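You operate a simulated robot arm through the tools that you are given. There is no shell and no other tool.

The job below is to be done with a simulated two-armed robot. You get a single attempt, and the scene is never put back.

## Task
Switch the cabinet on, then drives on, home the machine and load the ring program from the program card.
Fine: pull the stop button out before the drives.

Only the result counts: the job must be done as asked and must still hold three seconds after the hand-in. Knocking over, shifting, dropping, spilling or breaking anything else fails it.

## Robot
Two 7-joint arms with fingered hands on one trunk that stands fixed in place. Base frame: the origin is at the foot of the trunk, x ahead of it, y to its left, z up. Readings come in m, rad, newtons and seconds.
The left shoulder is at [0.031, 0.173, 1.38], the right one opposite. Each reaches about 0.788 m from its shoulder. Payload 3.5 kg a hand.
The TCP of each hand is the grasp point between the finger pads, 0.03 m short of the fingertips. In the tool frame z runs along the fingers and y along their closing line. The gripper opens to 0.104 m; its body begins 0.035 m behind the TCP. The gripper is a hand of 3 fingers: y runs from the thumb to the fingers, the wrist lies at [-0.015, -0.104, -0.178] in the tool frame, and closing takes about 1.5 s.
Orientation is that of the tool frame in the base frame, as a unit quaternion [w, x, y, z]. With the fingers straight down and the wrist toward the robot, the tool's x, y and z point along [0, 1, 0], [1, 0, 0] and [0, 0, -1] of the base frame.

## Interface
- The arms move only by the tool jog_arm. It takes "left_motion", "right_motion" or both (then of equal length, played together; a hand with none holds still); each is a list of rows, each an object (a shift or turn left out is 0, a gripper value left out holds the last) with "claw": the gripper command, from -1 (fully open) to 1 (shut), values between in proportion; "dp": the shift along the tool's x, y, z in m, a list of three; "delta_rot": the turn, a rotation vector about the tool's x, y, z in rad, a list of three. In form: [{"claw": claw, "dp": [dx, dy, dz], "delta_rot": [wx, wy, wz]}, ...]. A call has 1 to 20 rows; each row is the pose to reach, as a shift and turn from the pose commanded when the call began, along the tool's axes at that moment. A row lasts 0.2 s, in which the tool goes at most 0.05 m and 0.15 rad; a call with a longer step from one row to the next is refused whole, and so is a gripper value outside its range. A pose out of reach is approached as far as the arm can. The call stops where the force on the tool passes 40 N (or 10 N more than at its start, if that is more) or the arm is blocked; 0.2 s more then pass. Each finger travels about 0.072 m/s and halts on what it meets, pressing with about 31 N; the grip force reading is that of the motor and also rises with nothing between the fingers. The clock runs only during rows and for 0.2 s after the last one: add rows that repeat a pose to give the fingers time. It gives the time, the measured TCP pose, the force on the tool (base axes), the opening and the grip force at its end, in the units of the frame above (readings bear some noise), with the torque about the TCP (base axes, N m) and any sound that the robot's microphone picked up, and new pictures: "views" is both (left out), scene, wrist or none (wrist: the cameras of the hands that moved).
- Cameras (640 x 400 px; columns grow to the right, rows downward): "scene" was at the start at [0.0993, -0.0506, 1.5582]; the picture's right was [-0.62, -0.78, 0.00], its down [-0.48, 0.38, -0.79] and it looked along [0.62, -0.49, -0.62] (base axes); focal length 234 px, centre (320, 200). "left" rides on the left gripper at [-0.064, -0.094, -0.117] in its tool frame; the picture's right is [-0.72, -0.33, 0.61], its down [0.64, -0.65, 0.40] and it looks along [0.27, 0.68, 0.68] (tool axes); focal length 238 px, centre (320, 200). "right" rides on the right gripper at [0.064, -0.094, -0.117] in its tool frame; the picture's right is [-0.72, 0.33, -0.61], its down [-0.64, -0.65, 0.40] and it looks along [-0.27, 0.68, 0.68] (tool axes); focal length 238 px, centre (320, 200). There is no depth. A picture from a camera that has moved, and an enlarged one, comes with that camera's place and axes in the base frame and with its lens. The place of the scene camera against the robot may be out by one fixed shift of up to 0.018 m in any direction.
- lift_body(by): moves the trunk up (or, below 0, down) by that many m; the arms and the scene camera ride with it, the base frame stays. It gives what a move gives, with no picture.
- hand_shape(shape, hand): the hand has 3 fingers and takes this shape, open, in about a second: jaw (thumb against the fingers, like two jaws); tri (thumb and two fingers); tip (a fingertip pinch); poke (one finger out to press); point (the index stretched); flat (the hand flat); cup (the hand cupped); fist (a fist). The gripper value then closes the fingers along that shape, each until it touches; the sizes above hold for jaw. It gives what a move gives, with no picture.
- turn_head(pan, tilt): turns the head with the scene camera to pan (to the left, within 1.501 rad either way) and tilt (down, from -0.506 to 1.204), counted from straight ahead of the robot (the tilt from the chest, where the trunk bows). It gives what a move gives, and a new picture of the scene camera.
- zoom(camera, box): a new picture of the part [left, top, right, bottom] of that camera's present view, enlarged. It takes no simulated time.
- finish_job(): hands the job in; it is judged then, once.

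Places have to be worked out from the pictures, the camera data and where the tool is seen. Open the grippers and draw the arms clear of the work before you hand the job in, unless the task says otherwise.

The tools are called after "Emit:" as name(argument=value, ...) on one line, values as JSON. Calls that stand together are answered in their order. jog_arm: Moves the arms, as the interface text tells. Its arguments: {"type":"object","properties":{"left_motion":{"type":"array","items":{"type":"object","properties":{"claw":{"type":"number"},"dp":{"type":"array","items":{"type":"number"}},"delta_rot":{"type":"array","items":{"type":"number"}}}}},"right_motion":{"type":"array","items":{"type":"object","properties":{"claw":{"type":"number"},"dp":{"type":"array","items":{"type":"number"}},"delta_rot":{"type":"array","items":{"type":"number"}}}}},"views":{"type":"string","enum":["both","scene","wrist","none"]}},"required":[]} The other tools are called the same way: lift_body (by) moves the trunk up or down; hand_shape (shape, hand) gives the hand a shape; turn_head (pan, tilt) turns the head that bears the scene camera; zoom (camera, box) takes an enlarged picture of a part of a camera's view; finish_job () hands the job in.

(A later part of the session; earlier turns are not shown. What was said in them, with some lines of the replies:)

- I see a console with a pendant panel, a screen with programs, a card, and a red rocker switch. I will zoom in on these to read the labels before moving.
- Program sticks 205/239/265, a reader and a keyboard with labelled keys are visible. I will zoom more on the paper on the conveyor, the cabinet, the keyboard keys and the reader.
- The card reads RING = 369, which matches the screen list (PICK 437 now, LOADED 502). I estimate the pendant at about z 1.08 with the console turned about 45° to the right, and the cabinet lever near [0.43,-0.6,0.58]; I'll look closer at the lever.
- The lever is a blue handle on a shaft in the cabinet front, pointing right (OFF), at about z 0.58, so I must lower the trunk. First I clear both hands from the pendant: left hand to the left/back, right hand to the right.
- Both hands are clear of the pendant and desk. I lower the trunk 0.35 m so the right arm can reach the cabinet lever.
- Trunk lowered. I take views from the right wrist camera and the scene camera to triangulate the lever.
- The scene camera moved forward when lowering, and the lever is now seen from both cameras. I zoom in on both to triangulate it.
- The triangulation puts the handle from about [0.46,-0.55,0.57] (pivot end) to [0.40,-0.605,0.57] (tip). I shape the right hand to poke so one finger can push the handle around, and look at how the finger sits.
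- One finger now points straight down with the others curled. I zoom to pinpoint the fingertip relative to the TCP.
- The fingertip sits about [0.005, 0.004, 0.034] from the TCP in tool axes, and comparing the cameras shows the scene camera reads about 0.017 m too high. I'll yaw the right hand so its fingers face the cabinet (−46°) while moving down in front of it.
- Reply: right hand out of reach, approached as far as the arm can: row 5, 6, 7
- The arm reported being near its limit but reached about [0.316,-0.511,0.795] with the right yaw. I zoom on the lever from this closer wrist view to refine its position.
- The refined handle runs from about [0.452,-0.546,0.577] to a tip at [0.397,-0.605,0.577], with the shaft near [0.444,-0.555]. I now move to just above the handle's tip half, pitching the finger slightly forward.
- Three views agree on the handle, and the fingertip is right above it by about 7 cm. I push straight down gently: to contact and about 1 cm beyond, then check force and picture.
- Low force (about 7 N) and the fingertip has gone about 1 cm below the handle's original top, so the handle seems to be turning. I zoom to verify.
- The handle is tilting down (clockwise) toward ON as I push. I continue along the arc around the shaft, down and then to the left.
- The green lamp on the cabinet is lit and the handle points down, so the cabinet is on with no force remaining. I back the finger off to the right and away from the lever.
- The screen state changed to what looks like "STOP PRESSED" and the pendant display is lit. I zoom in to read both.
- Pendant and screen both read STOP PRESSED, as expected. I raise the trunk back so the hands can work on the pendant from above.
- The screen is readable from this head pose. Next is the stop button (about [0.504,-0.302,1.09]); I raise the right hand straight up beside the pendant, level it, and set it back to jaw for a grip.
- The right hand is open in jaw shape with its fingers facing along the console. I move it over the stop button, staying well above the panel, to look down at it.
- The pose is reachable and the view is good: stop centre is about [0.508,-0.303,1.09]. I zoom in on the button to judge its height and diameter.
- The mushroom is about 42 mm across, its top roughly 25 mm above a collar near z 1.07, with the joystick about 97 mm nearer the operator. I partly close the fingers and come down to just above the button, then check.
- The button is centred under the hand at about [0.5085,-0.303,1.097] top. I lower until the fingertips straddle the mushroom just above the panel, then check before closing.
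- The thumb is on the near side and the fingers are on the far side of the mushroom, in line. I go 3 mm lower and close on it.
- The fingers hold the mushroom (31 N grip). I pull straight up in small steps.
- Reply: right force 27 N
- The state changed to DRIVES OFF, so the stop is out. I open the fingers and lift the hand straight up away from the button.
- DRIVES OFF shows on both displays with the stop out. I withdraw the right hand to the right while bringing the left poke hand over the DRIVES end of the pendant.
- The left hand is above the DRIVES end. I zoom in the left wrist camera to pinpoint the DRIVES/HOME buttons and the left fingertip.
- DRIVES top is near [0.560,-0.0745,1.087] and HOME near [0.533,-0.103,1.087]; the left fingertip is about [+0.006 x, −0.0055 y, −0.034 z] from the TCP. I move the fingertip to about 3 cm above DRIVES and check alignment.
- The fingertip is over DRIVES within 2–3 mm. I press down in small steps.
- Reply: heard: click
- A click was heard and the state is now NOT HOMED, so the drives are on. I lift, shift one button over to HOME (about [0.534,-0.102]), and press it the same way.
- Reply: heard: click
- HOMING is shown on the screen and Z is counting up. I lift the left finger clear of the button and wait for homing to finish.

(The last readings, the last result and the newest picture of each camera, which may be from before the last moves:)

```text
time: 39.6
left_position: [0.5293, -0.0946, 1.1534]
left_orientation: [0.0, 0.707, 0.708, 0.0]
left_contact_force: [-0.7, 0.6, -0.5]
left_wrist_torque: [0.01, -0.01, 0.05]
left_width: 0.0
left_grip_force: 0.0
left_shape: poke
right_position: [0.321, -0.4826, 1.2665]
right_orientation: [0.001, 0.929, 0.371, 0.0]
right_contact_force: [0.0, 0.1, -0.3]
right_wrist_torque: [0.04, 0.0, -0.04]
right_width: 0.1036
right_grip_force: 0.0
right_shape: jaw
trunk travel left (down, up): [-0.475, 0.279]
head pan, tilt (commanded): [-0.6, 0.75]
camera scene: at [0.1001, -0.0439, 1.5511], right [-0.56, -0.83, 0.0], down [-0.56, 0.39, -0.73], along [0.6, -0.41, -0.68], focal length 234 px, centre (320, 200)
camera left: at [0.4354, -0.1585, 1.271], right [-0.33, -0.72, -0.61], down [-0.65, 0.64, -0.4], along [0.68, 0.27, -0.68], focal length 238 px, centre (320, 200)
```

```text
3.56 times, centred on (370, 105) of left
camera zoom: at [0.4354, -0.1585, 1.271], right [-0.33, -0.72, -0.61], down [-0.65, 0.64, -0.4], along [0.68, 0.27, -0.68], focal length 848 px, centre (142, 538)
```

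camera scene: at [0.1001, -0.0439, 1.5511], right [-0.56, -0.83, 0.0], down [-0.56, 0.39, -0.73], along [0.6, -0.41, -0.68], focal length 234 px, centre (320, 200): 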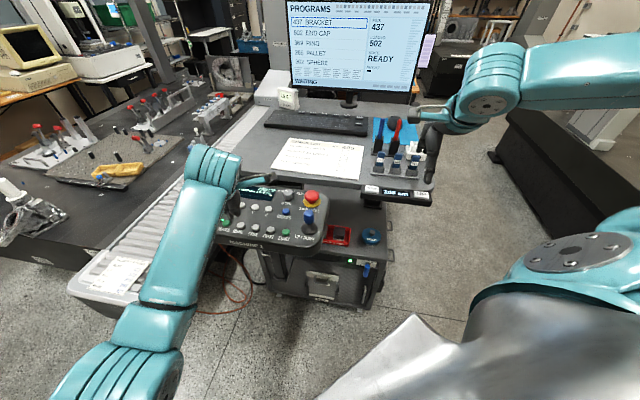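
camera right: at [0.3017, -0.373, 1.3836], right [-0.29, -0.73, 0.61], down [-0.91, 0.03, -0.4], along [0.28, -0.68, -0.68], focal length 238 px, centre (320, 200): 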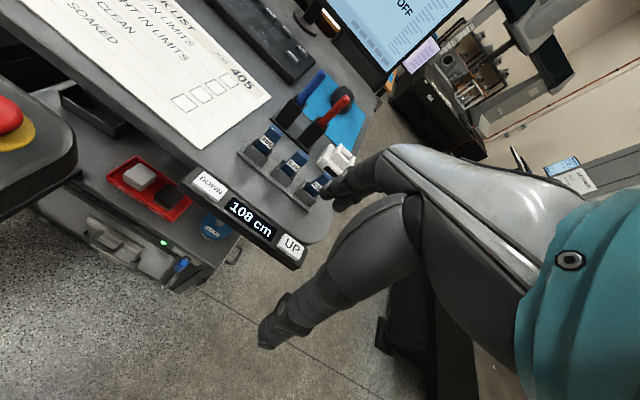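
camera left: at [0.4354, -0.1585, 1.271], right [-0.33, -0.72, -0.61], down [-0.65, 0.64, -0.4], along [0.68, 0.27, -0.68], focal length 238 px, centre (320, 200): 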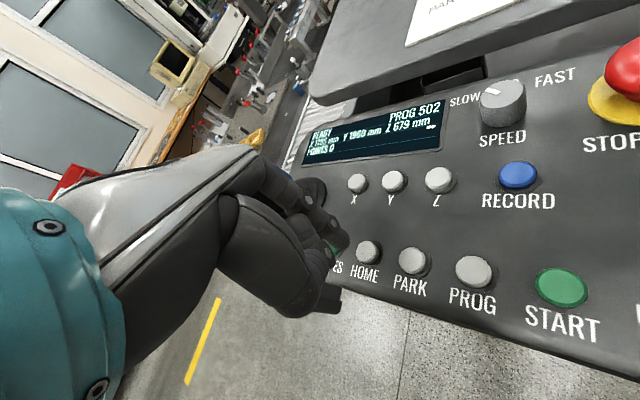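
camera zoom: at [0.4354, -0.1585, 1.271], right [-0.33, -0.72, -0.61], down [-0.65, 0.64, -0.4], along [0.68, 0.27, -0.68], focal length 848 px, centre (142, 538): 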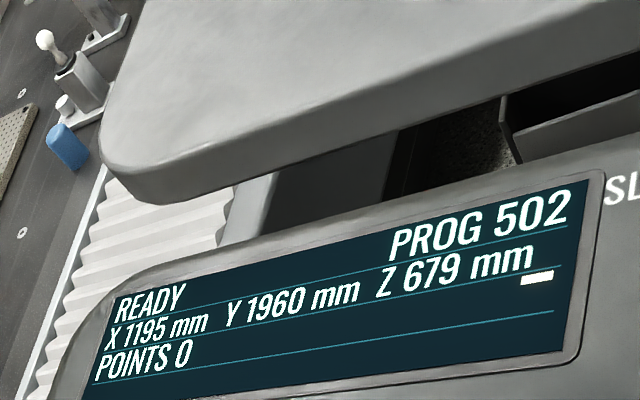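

READY is shown, so homing is done. The keyboard looks out of easy reach, but the pendant's PROG key shows the loaded program (502) and may step it, so I press PROG once and read the displays.

Emit:
jog_arm(left_motion=[{"dp": [-0.029, -0.0285, 0]}, {"dp": [-0.0585, -0.057, 0]}, {"dp": [-0.0585, -0.057, 0.02]}, {"dp": [-0.0585, -0.057, 0.03]}, {"dp": [-0.0585, -0.057, 0.036]}, {"dp": [-0.0585, -0.057, 0.039]}, {"dp": [-0.0585, -0.057, 0.041]}], views="both")

Emit:
zoom(camera="scene", box=[280, 0, 440, 100])

```text
time: 41.2
left_position: [0.4765, -0.1497, 1.1171]
left_orientation: [0.004, 0.704, 0.71, 0.005]
left_contact_force: [0.2, 0.0, 0.9]
left_wrist_torque: [0.0, 0.03, 0.0]
left_width: 0.0
left_grip_force: 0.1
left_shape: poke
right_position: [0.3212, -0.484, 1.268]
right_orientation: [0.001, 0.929, 0.371, -0.001]
right_contact_force: [-1.0, -0.8, 0.6]
right_wrist_torque: [-0.01, 0.01, 0.0]
right_width: 0.1035
right_grip_force: 0.0
right_shape: jaw
trunk travel left (down, up): [-0.475, 0.279]
head pan, tilt (commanded): [-0.6, 0.75]
camera scene: at [0.1, -0.0439, 1.5511], right [-0.56, -0.83, 0.0], down [-0.56, 0.39, -0.73], along [0.6, -0.41, -0.68], focal length 234 px, centre (320, 200)
camera left: at [0.3828, -0.2148, 1.2335], right [-0.31, -0.72, -0.62], down [-0.65, 0.64, -0.41], along [0.69, 0.27, -0.67], focal length 238 px, centre (320, 200)
```

scene: 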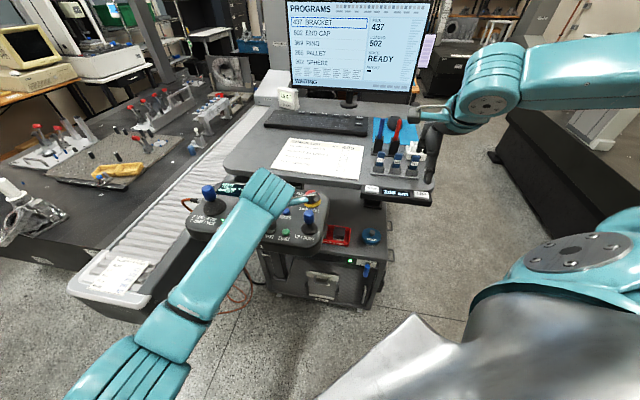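
left: 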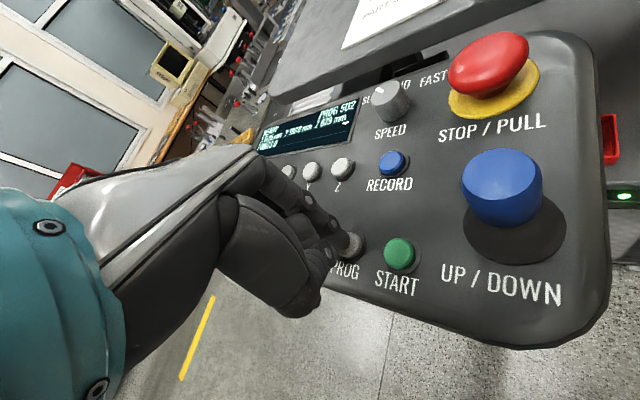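

```text
4.00 times, centred on (360, 50) of scene
camera zoom: at [0.1, -0.0439, 1.5511], right [-0.56, -0.83, 0.0], down [-0.56, 0.39, -0.73], along [0.6, -0.41, -0.68], focal length 937 px, centre (160, 800)
```

zoom: 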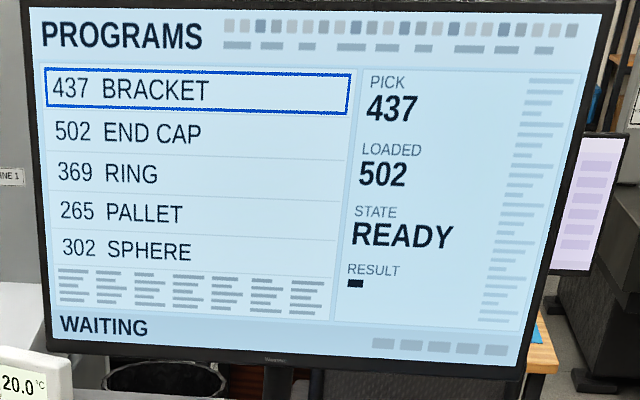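

No click yet; the finger stopped about 3 mm higher than for HOME. I check alignment over PROG before pressing further.

Emit:
zoom(camera="left", box=[270, 180, 430, 300])

```text
3.33 times, centred on (350, 240) of left
camera zoom: at [0.3828, -0.2148, 1.2335], right [-0.31, -0.72, -0.62], down [-0.65, 0.64, -0.41], along [0.69, 0.27, -0.67], focal length 794 px, centre (220, 67)
```

zoom: 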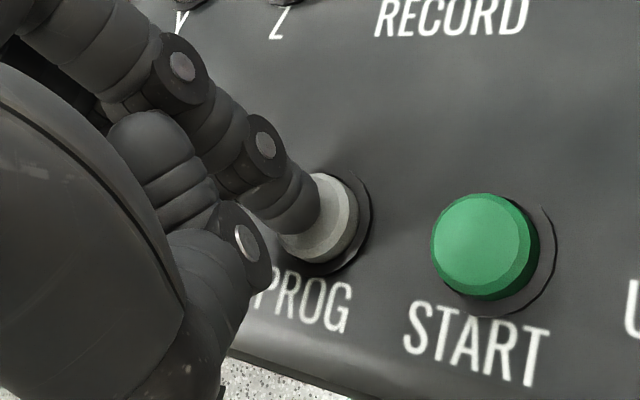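

The fingertip sits on the PROG key. I press a few millimetres deeper.

Emit:
jog_arm(left_motion=[{"dp": [0, 0, 0.002]}, {"dp": [0, 0, 0.004]}, {"dp": [0, 0, 0.006]}], views="both")

Emit:
zoom(camera="scene", box=[280, 0, 440, 100])

Emit:
zoom(camera="left", box=[230, 70, 390, 170])

```text
time: 42.0
left_position: [0.4776, -0.1501, 1.1136]
left_orientation: [0.006, 0.704, 0.71, 0.008]
left_contact_force: [-0.7, -1.9, 13.9]
left_wrist_torque: [-0.14, -0.05, -0.01]
left_width: 0.0
left_grip_force: 0.0
left_shape: poke
right_position: [0.3195, -0.4827, 1.2683]
right_orientation: [0.001, 0.929, 0.371, 0.0]
right_contact_force: [-0.6, -0.1, -0.2]
right_wrist_torque: [0.0, 0.0, 0.0]
right_width: 0.1038
right_grip_force: 0.1
right_shape: jaw
trunk travel left (down, up): [-0.475, 0.279]
head pan, tilt (commanded): [-0.6, 0.75]
heard: click
camera scene: at [0.0986, -0.0438, 1.5514], right [-0.56, -0.83, 0.0], down [-0.56, 0.39, -0.73], along [0.6, -0.41, -0.68], focal length 234 px, centre (320, 200)
camera left: at [0.3832, -0.2145, 1.2294], right [-0.31, -0.72, -0.62], down [-0.65, 0.64, -0.42], along [0.69, 0.27, -0.66], focal length 238 px, centre (320, 200)
```

scene: 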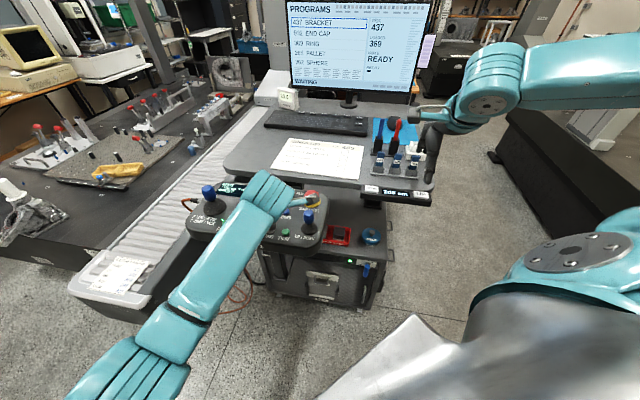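
left: 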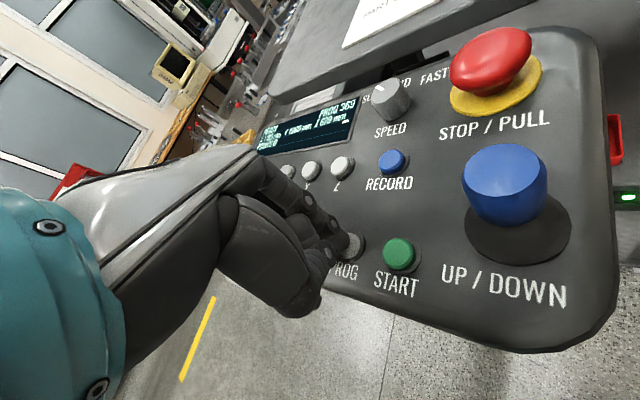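

```text
4.00 times, centred on (360, 50) of scene
camera zoom: at [0.0986, -0.0438, 1.5514], right [-0.56, -0.83, 0.0], down [-0.56, 0.39, -0.73], along [0.6, -0.41, -0.68], focal length 937 px, centre (160, 800)
```

zoom: 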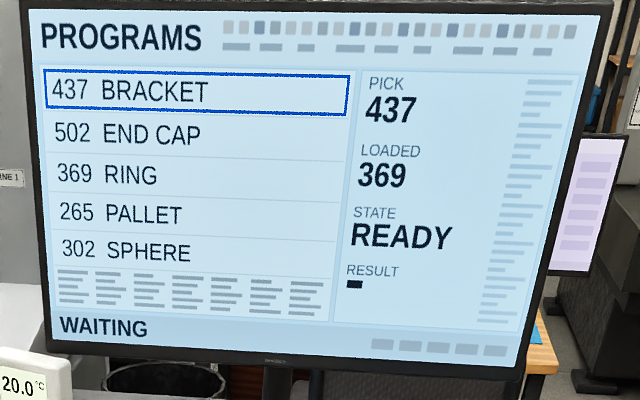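

```text
4.00 times, centred on (310, 120) of left
camera zoom: at [0.3832, -0.2145, 1.2294], right [-0.31, -0.72, -0.62], down [-0.65, 0.64, -0.42], along [0.69, 0.27, -0.66], focal length 953 px, centre (360, 520)
```

zoom: 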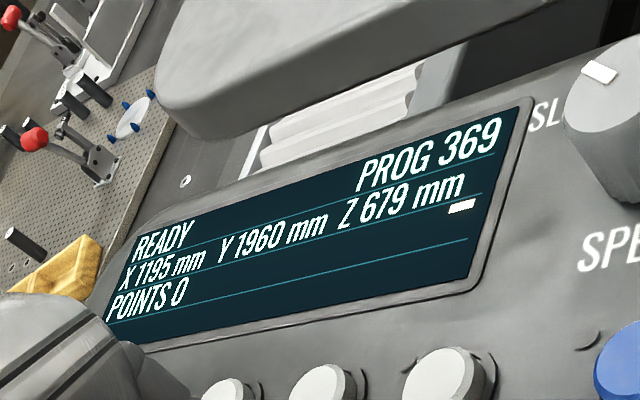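

LOADED 369 / PROG 369 with READY shown. I lift the left finger straight up off PROG and verify nothing else changes.

Emit:
jog_arm(left_motion=[{"dp": [0, 0, -0.02]}, {"dp": [0, 0, -0.05]}, {"dp": [0, 0, -0.09]}, {"dp": [0, 0, -0.13]}, {"dp": [0, 0, -0.17]}], views="both")

```text
time: 43.2
left_position: [0.4707, -0.154, 1.2776]
left_orientation: [-0.001, 0.707, 0.707, 0.0]
left_contact_force: [-0.3, 0.1, -0.1]
left_wrist_torque: [0.0, 0.0, 0.03]
left_width: 0.0005
left_grip_force: 0.0
left_shape: poke
right_position: [0.321, -0.4835, 1.2674]
right_orientation: [0.001, 0.929, 0.371, -0.001]
right_contact_force: [0.3, -0.4, 0.2]
right_wrist_torque: [0.01, 0.03, 0.0]
right_width: 0.1038
right_grip_force: 0.1
right_shape: jaw
trunk travel left (down, up): [-0.475, 0.279]
head pan, tilt (commanded): [-0.6, 0.75]
camera scene: at [0.0999, -0.0436, 1.5511], right [-0.56, -0.83, 0.0], down [-0.56, 0.39, -0.73], along [0.6, -0.41, -0.68], focal length 234 px, centre (320, 200)
camera left: at [0.3786, -0.218, 1.395], right [-0.33, -0.72, -0.61], down [-0.65, 0.64, -0.4], along [0.68, 0.27, -0.68], focal length 238 px, centre (320, 200)
```

scene: 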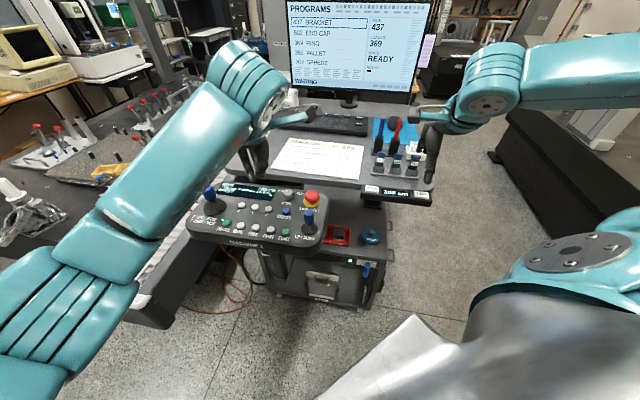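
left: 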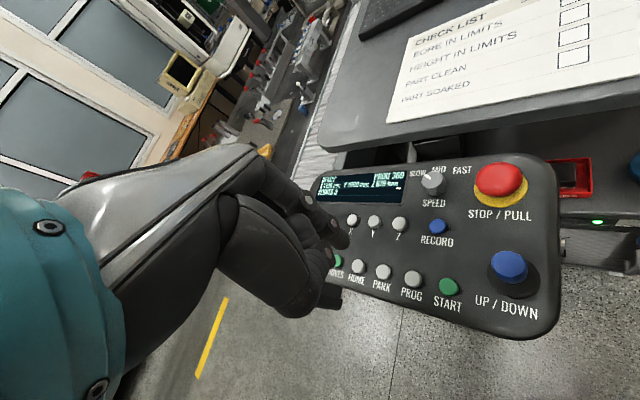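

The displays hold at READY / 369. I withdraw both arms clear of the console and open the left hand.

Emit:
jog_arm(left_motion=[{"dp": [0.041, -0.015, -0.012]}, {"dp": [0.082, -0.03, -0.024]}, {"dp": [0.123, -0.046, -0.036]}, {"dp": [0.164, -0.061, -0.048]}, {"dp": [0.205, -0.076, -0.06]}, {"dp": [0.247, -0.091, -0.073]}, {"dp": [0.288, -0.106, -0.085]}, {"dp": [0.329, -0.121, -0.097]}, {"dp": [0.37, -0.137, -0.109]}, {"dp": [0.411, -0.152, -0.121]}, {"dp": [0.452, -0.167, -0.133]}], right_motion=[{"claw": -1, "dp": [-0.005, -0.015, -0.026]}, {"dp": [-0.01, -0.029, -0.052]}, {"dp": [-0.016, -0.044, -0.078]}, {"dp": [-0.021, -0.059, -0.104]}, {"dp": [-0.026, -0.0736, -0.13]}, {"dp": [-0.026, -0.0736, -0.13]}, {"dp": [-0.026, -0.0736, -0.13]}, {"dp": [-0.026, -0.0736, -0.13]}, {"dp": [-0.026, -0.0736, -0.13]}, {"dp": [-0.026, -0.0736, -0.13]}, {"dp": [-0.026, -0.0736, -0.13]}], views="scene")

Emit:
hand_shape(shape="jaw", hand="left")

Emit:
zoom(camera="scene", box=[280, 0, 440, 100])

Emit:
zoom(camera="scene", box=[170, 120, 450, 300])

```text
time: 45.6
left_position: [0.3021, 0.3019, 1.4092]
left_orientation: [-0.001, 0.706, 0.708, 0.0]
left_contact_force: [-1.4, 0.7, -0.5]
left_wrist_torque: [0.01, -0.08, -0.02]
left_width: 0.0
left_grip_force: 0.1
left_shape: poke
right_position: [0.2494, -0.4459, 1.396]
right_orientation: [0.003, 0.928, 0.372, 0.0]
right_contact_force: [-0.4, -0.2, -0.4]
right_wrist_torque: [-0.03, -0.04, 0.0]
right_width: 0.1039
right_grip_force: 0.1
right_shape: jaw
trunk travel left (down, up): [-0.475, 0.279]
head pan, tilt (commanded): [-0.6, 0.75]
camera scene: at [0.0988, -0.0429, 1.5513], right [-0.56, -0.83, 0.0], down [-0.56, 0.38, -0.73], along [0.6, -0.41, -0.68], focal length 234 px, centre (320, 200)
```

scene: 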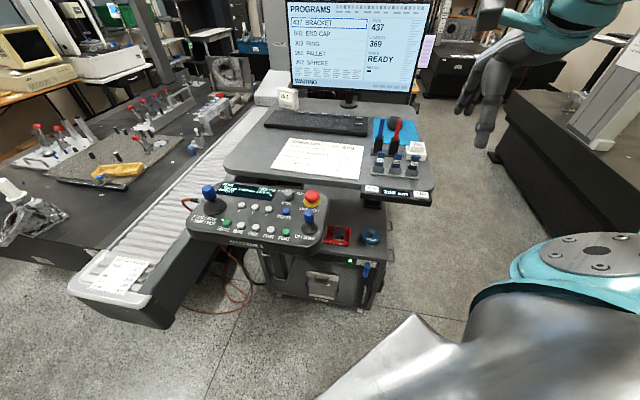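

```text
time: 46.5
left_position: [0.3028, 0.2991, 1.4094]
left_orientation: [0.001, 0.706, 0.708, 0.0]
left_contact_force: [0.1, 0.2, -0.3]
left_wrist_torque: [-0.01, 0.01, -0.01]
left_width: 0.1038
left_grip_force: 0.0
left_shape: jaw
right_position: [0.251, -0.4478, 1.3957]
right_orientation: [0.001, 0.928, 0.372, 0.0]
right_contact_force: [0.4, 0.7, 0.3]
right_wrist_torque: [0.0, 0.0, -0.04]
right_width: 0.1037
right_grip_force: 0.0
right_shape: jaw
trunk travel left (down, up): [-0.475, 0.279]
head pan, tilt (commanded): [-0.6, 0.75]
```

```text
4.00 times, centred on (360, 50) of scene
camera zoom: at [0.0998, -0.0436, 1.5512], right [-0.56, -0.83, 0.0], down [-0.56, 0.39, -0.73], along [0.6, -0.41, -0.68], focal length 937 px, centre (160, 800)
```

zoom: 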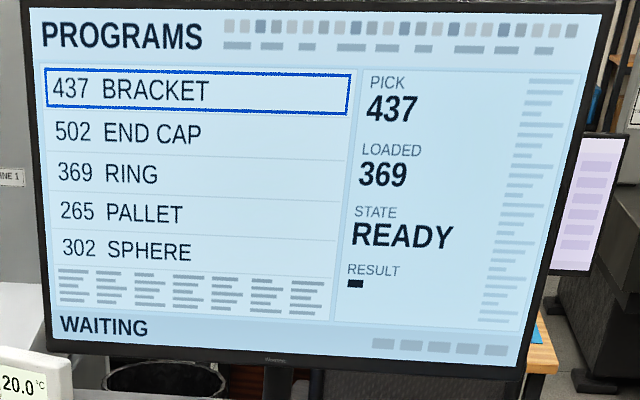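

```text
2.22 times, centred on (310, 210) of scene
camera zoom: at [0.0998, -0.0436, 1.5512], right [-0.56, -0.83, 0.0], down [-0.56, 0.39, -0.73], along [0.6, -0.41, -0.68], focal length 521 px, centre (342, 178)
```

zoom: 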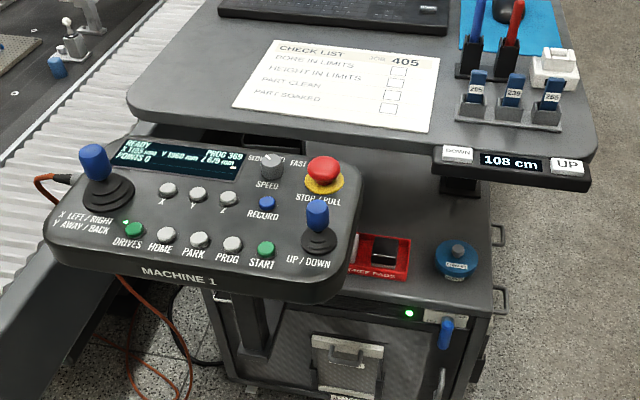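

The cabinet lamp is lit, the stop is out, the state is READY and program 369 is loaded, matching RING on the Machine 1 card. Both hands are open and clear, and nothing on the desk or cabinet has moved, so I hand the job in.

Emit:
finish_job()

```text
The job is handed in.
```

The machine is powered, homed and has the ring program loaded, and I've handed the job in. At my last check before the hand-in, the screen and the pendant both read READY with program 369.

- **Cabinet:** I turned the blue handle from OFF to ON, and the green lamp lit.
- **Stop button:** I pulled it out before the drives, and the state changed from STOP PRESSED to DRIVES OFF.
- **Drives:** I pressed DRIVES, and the state changed to NOT HOMED.
- **Home:** I pressed HOME, and homing finished with the state at READY.
- **Ring program:** The Machine 1 program card lists RING as 369. I loaded it by pressing PROG on the pendant once, because the keyboard looked out of reach. The screen's PICK line still shows 437; only LOADED changed.

Both hands are open and clear of the console, and nothing else was knocked or moved.
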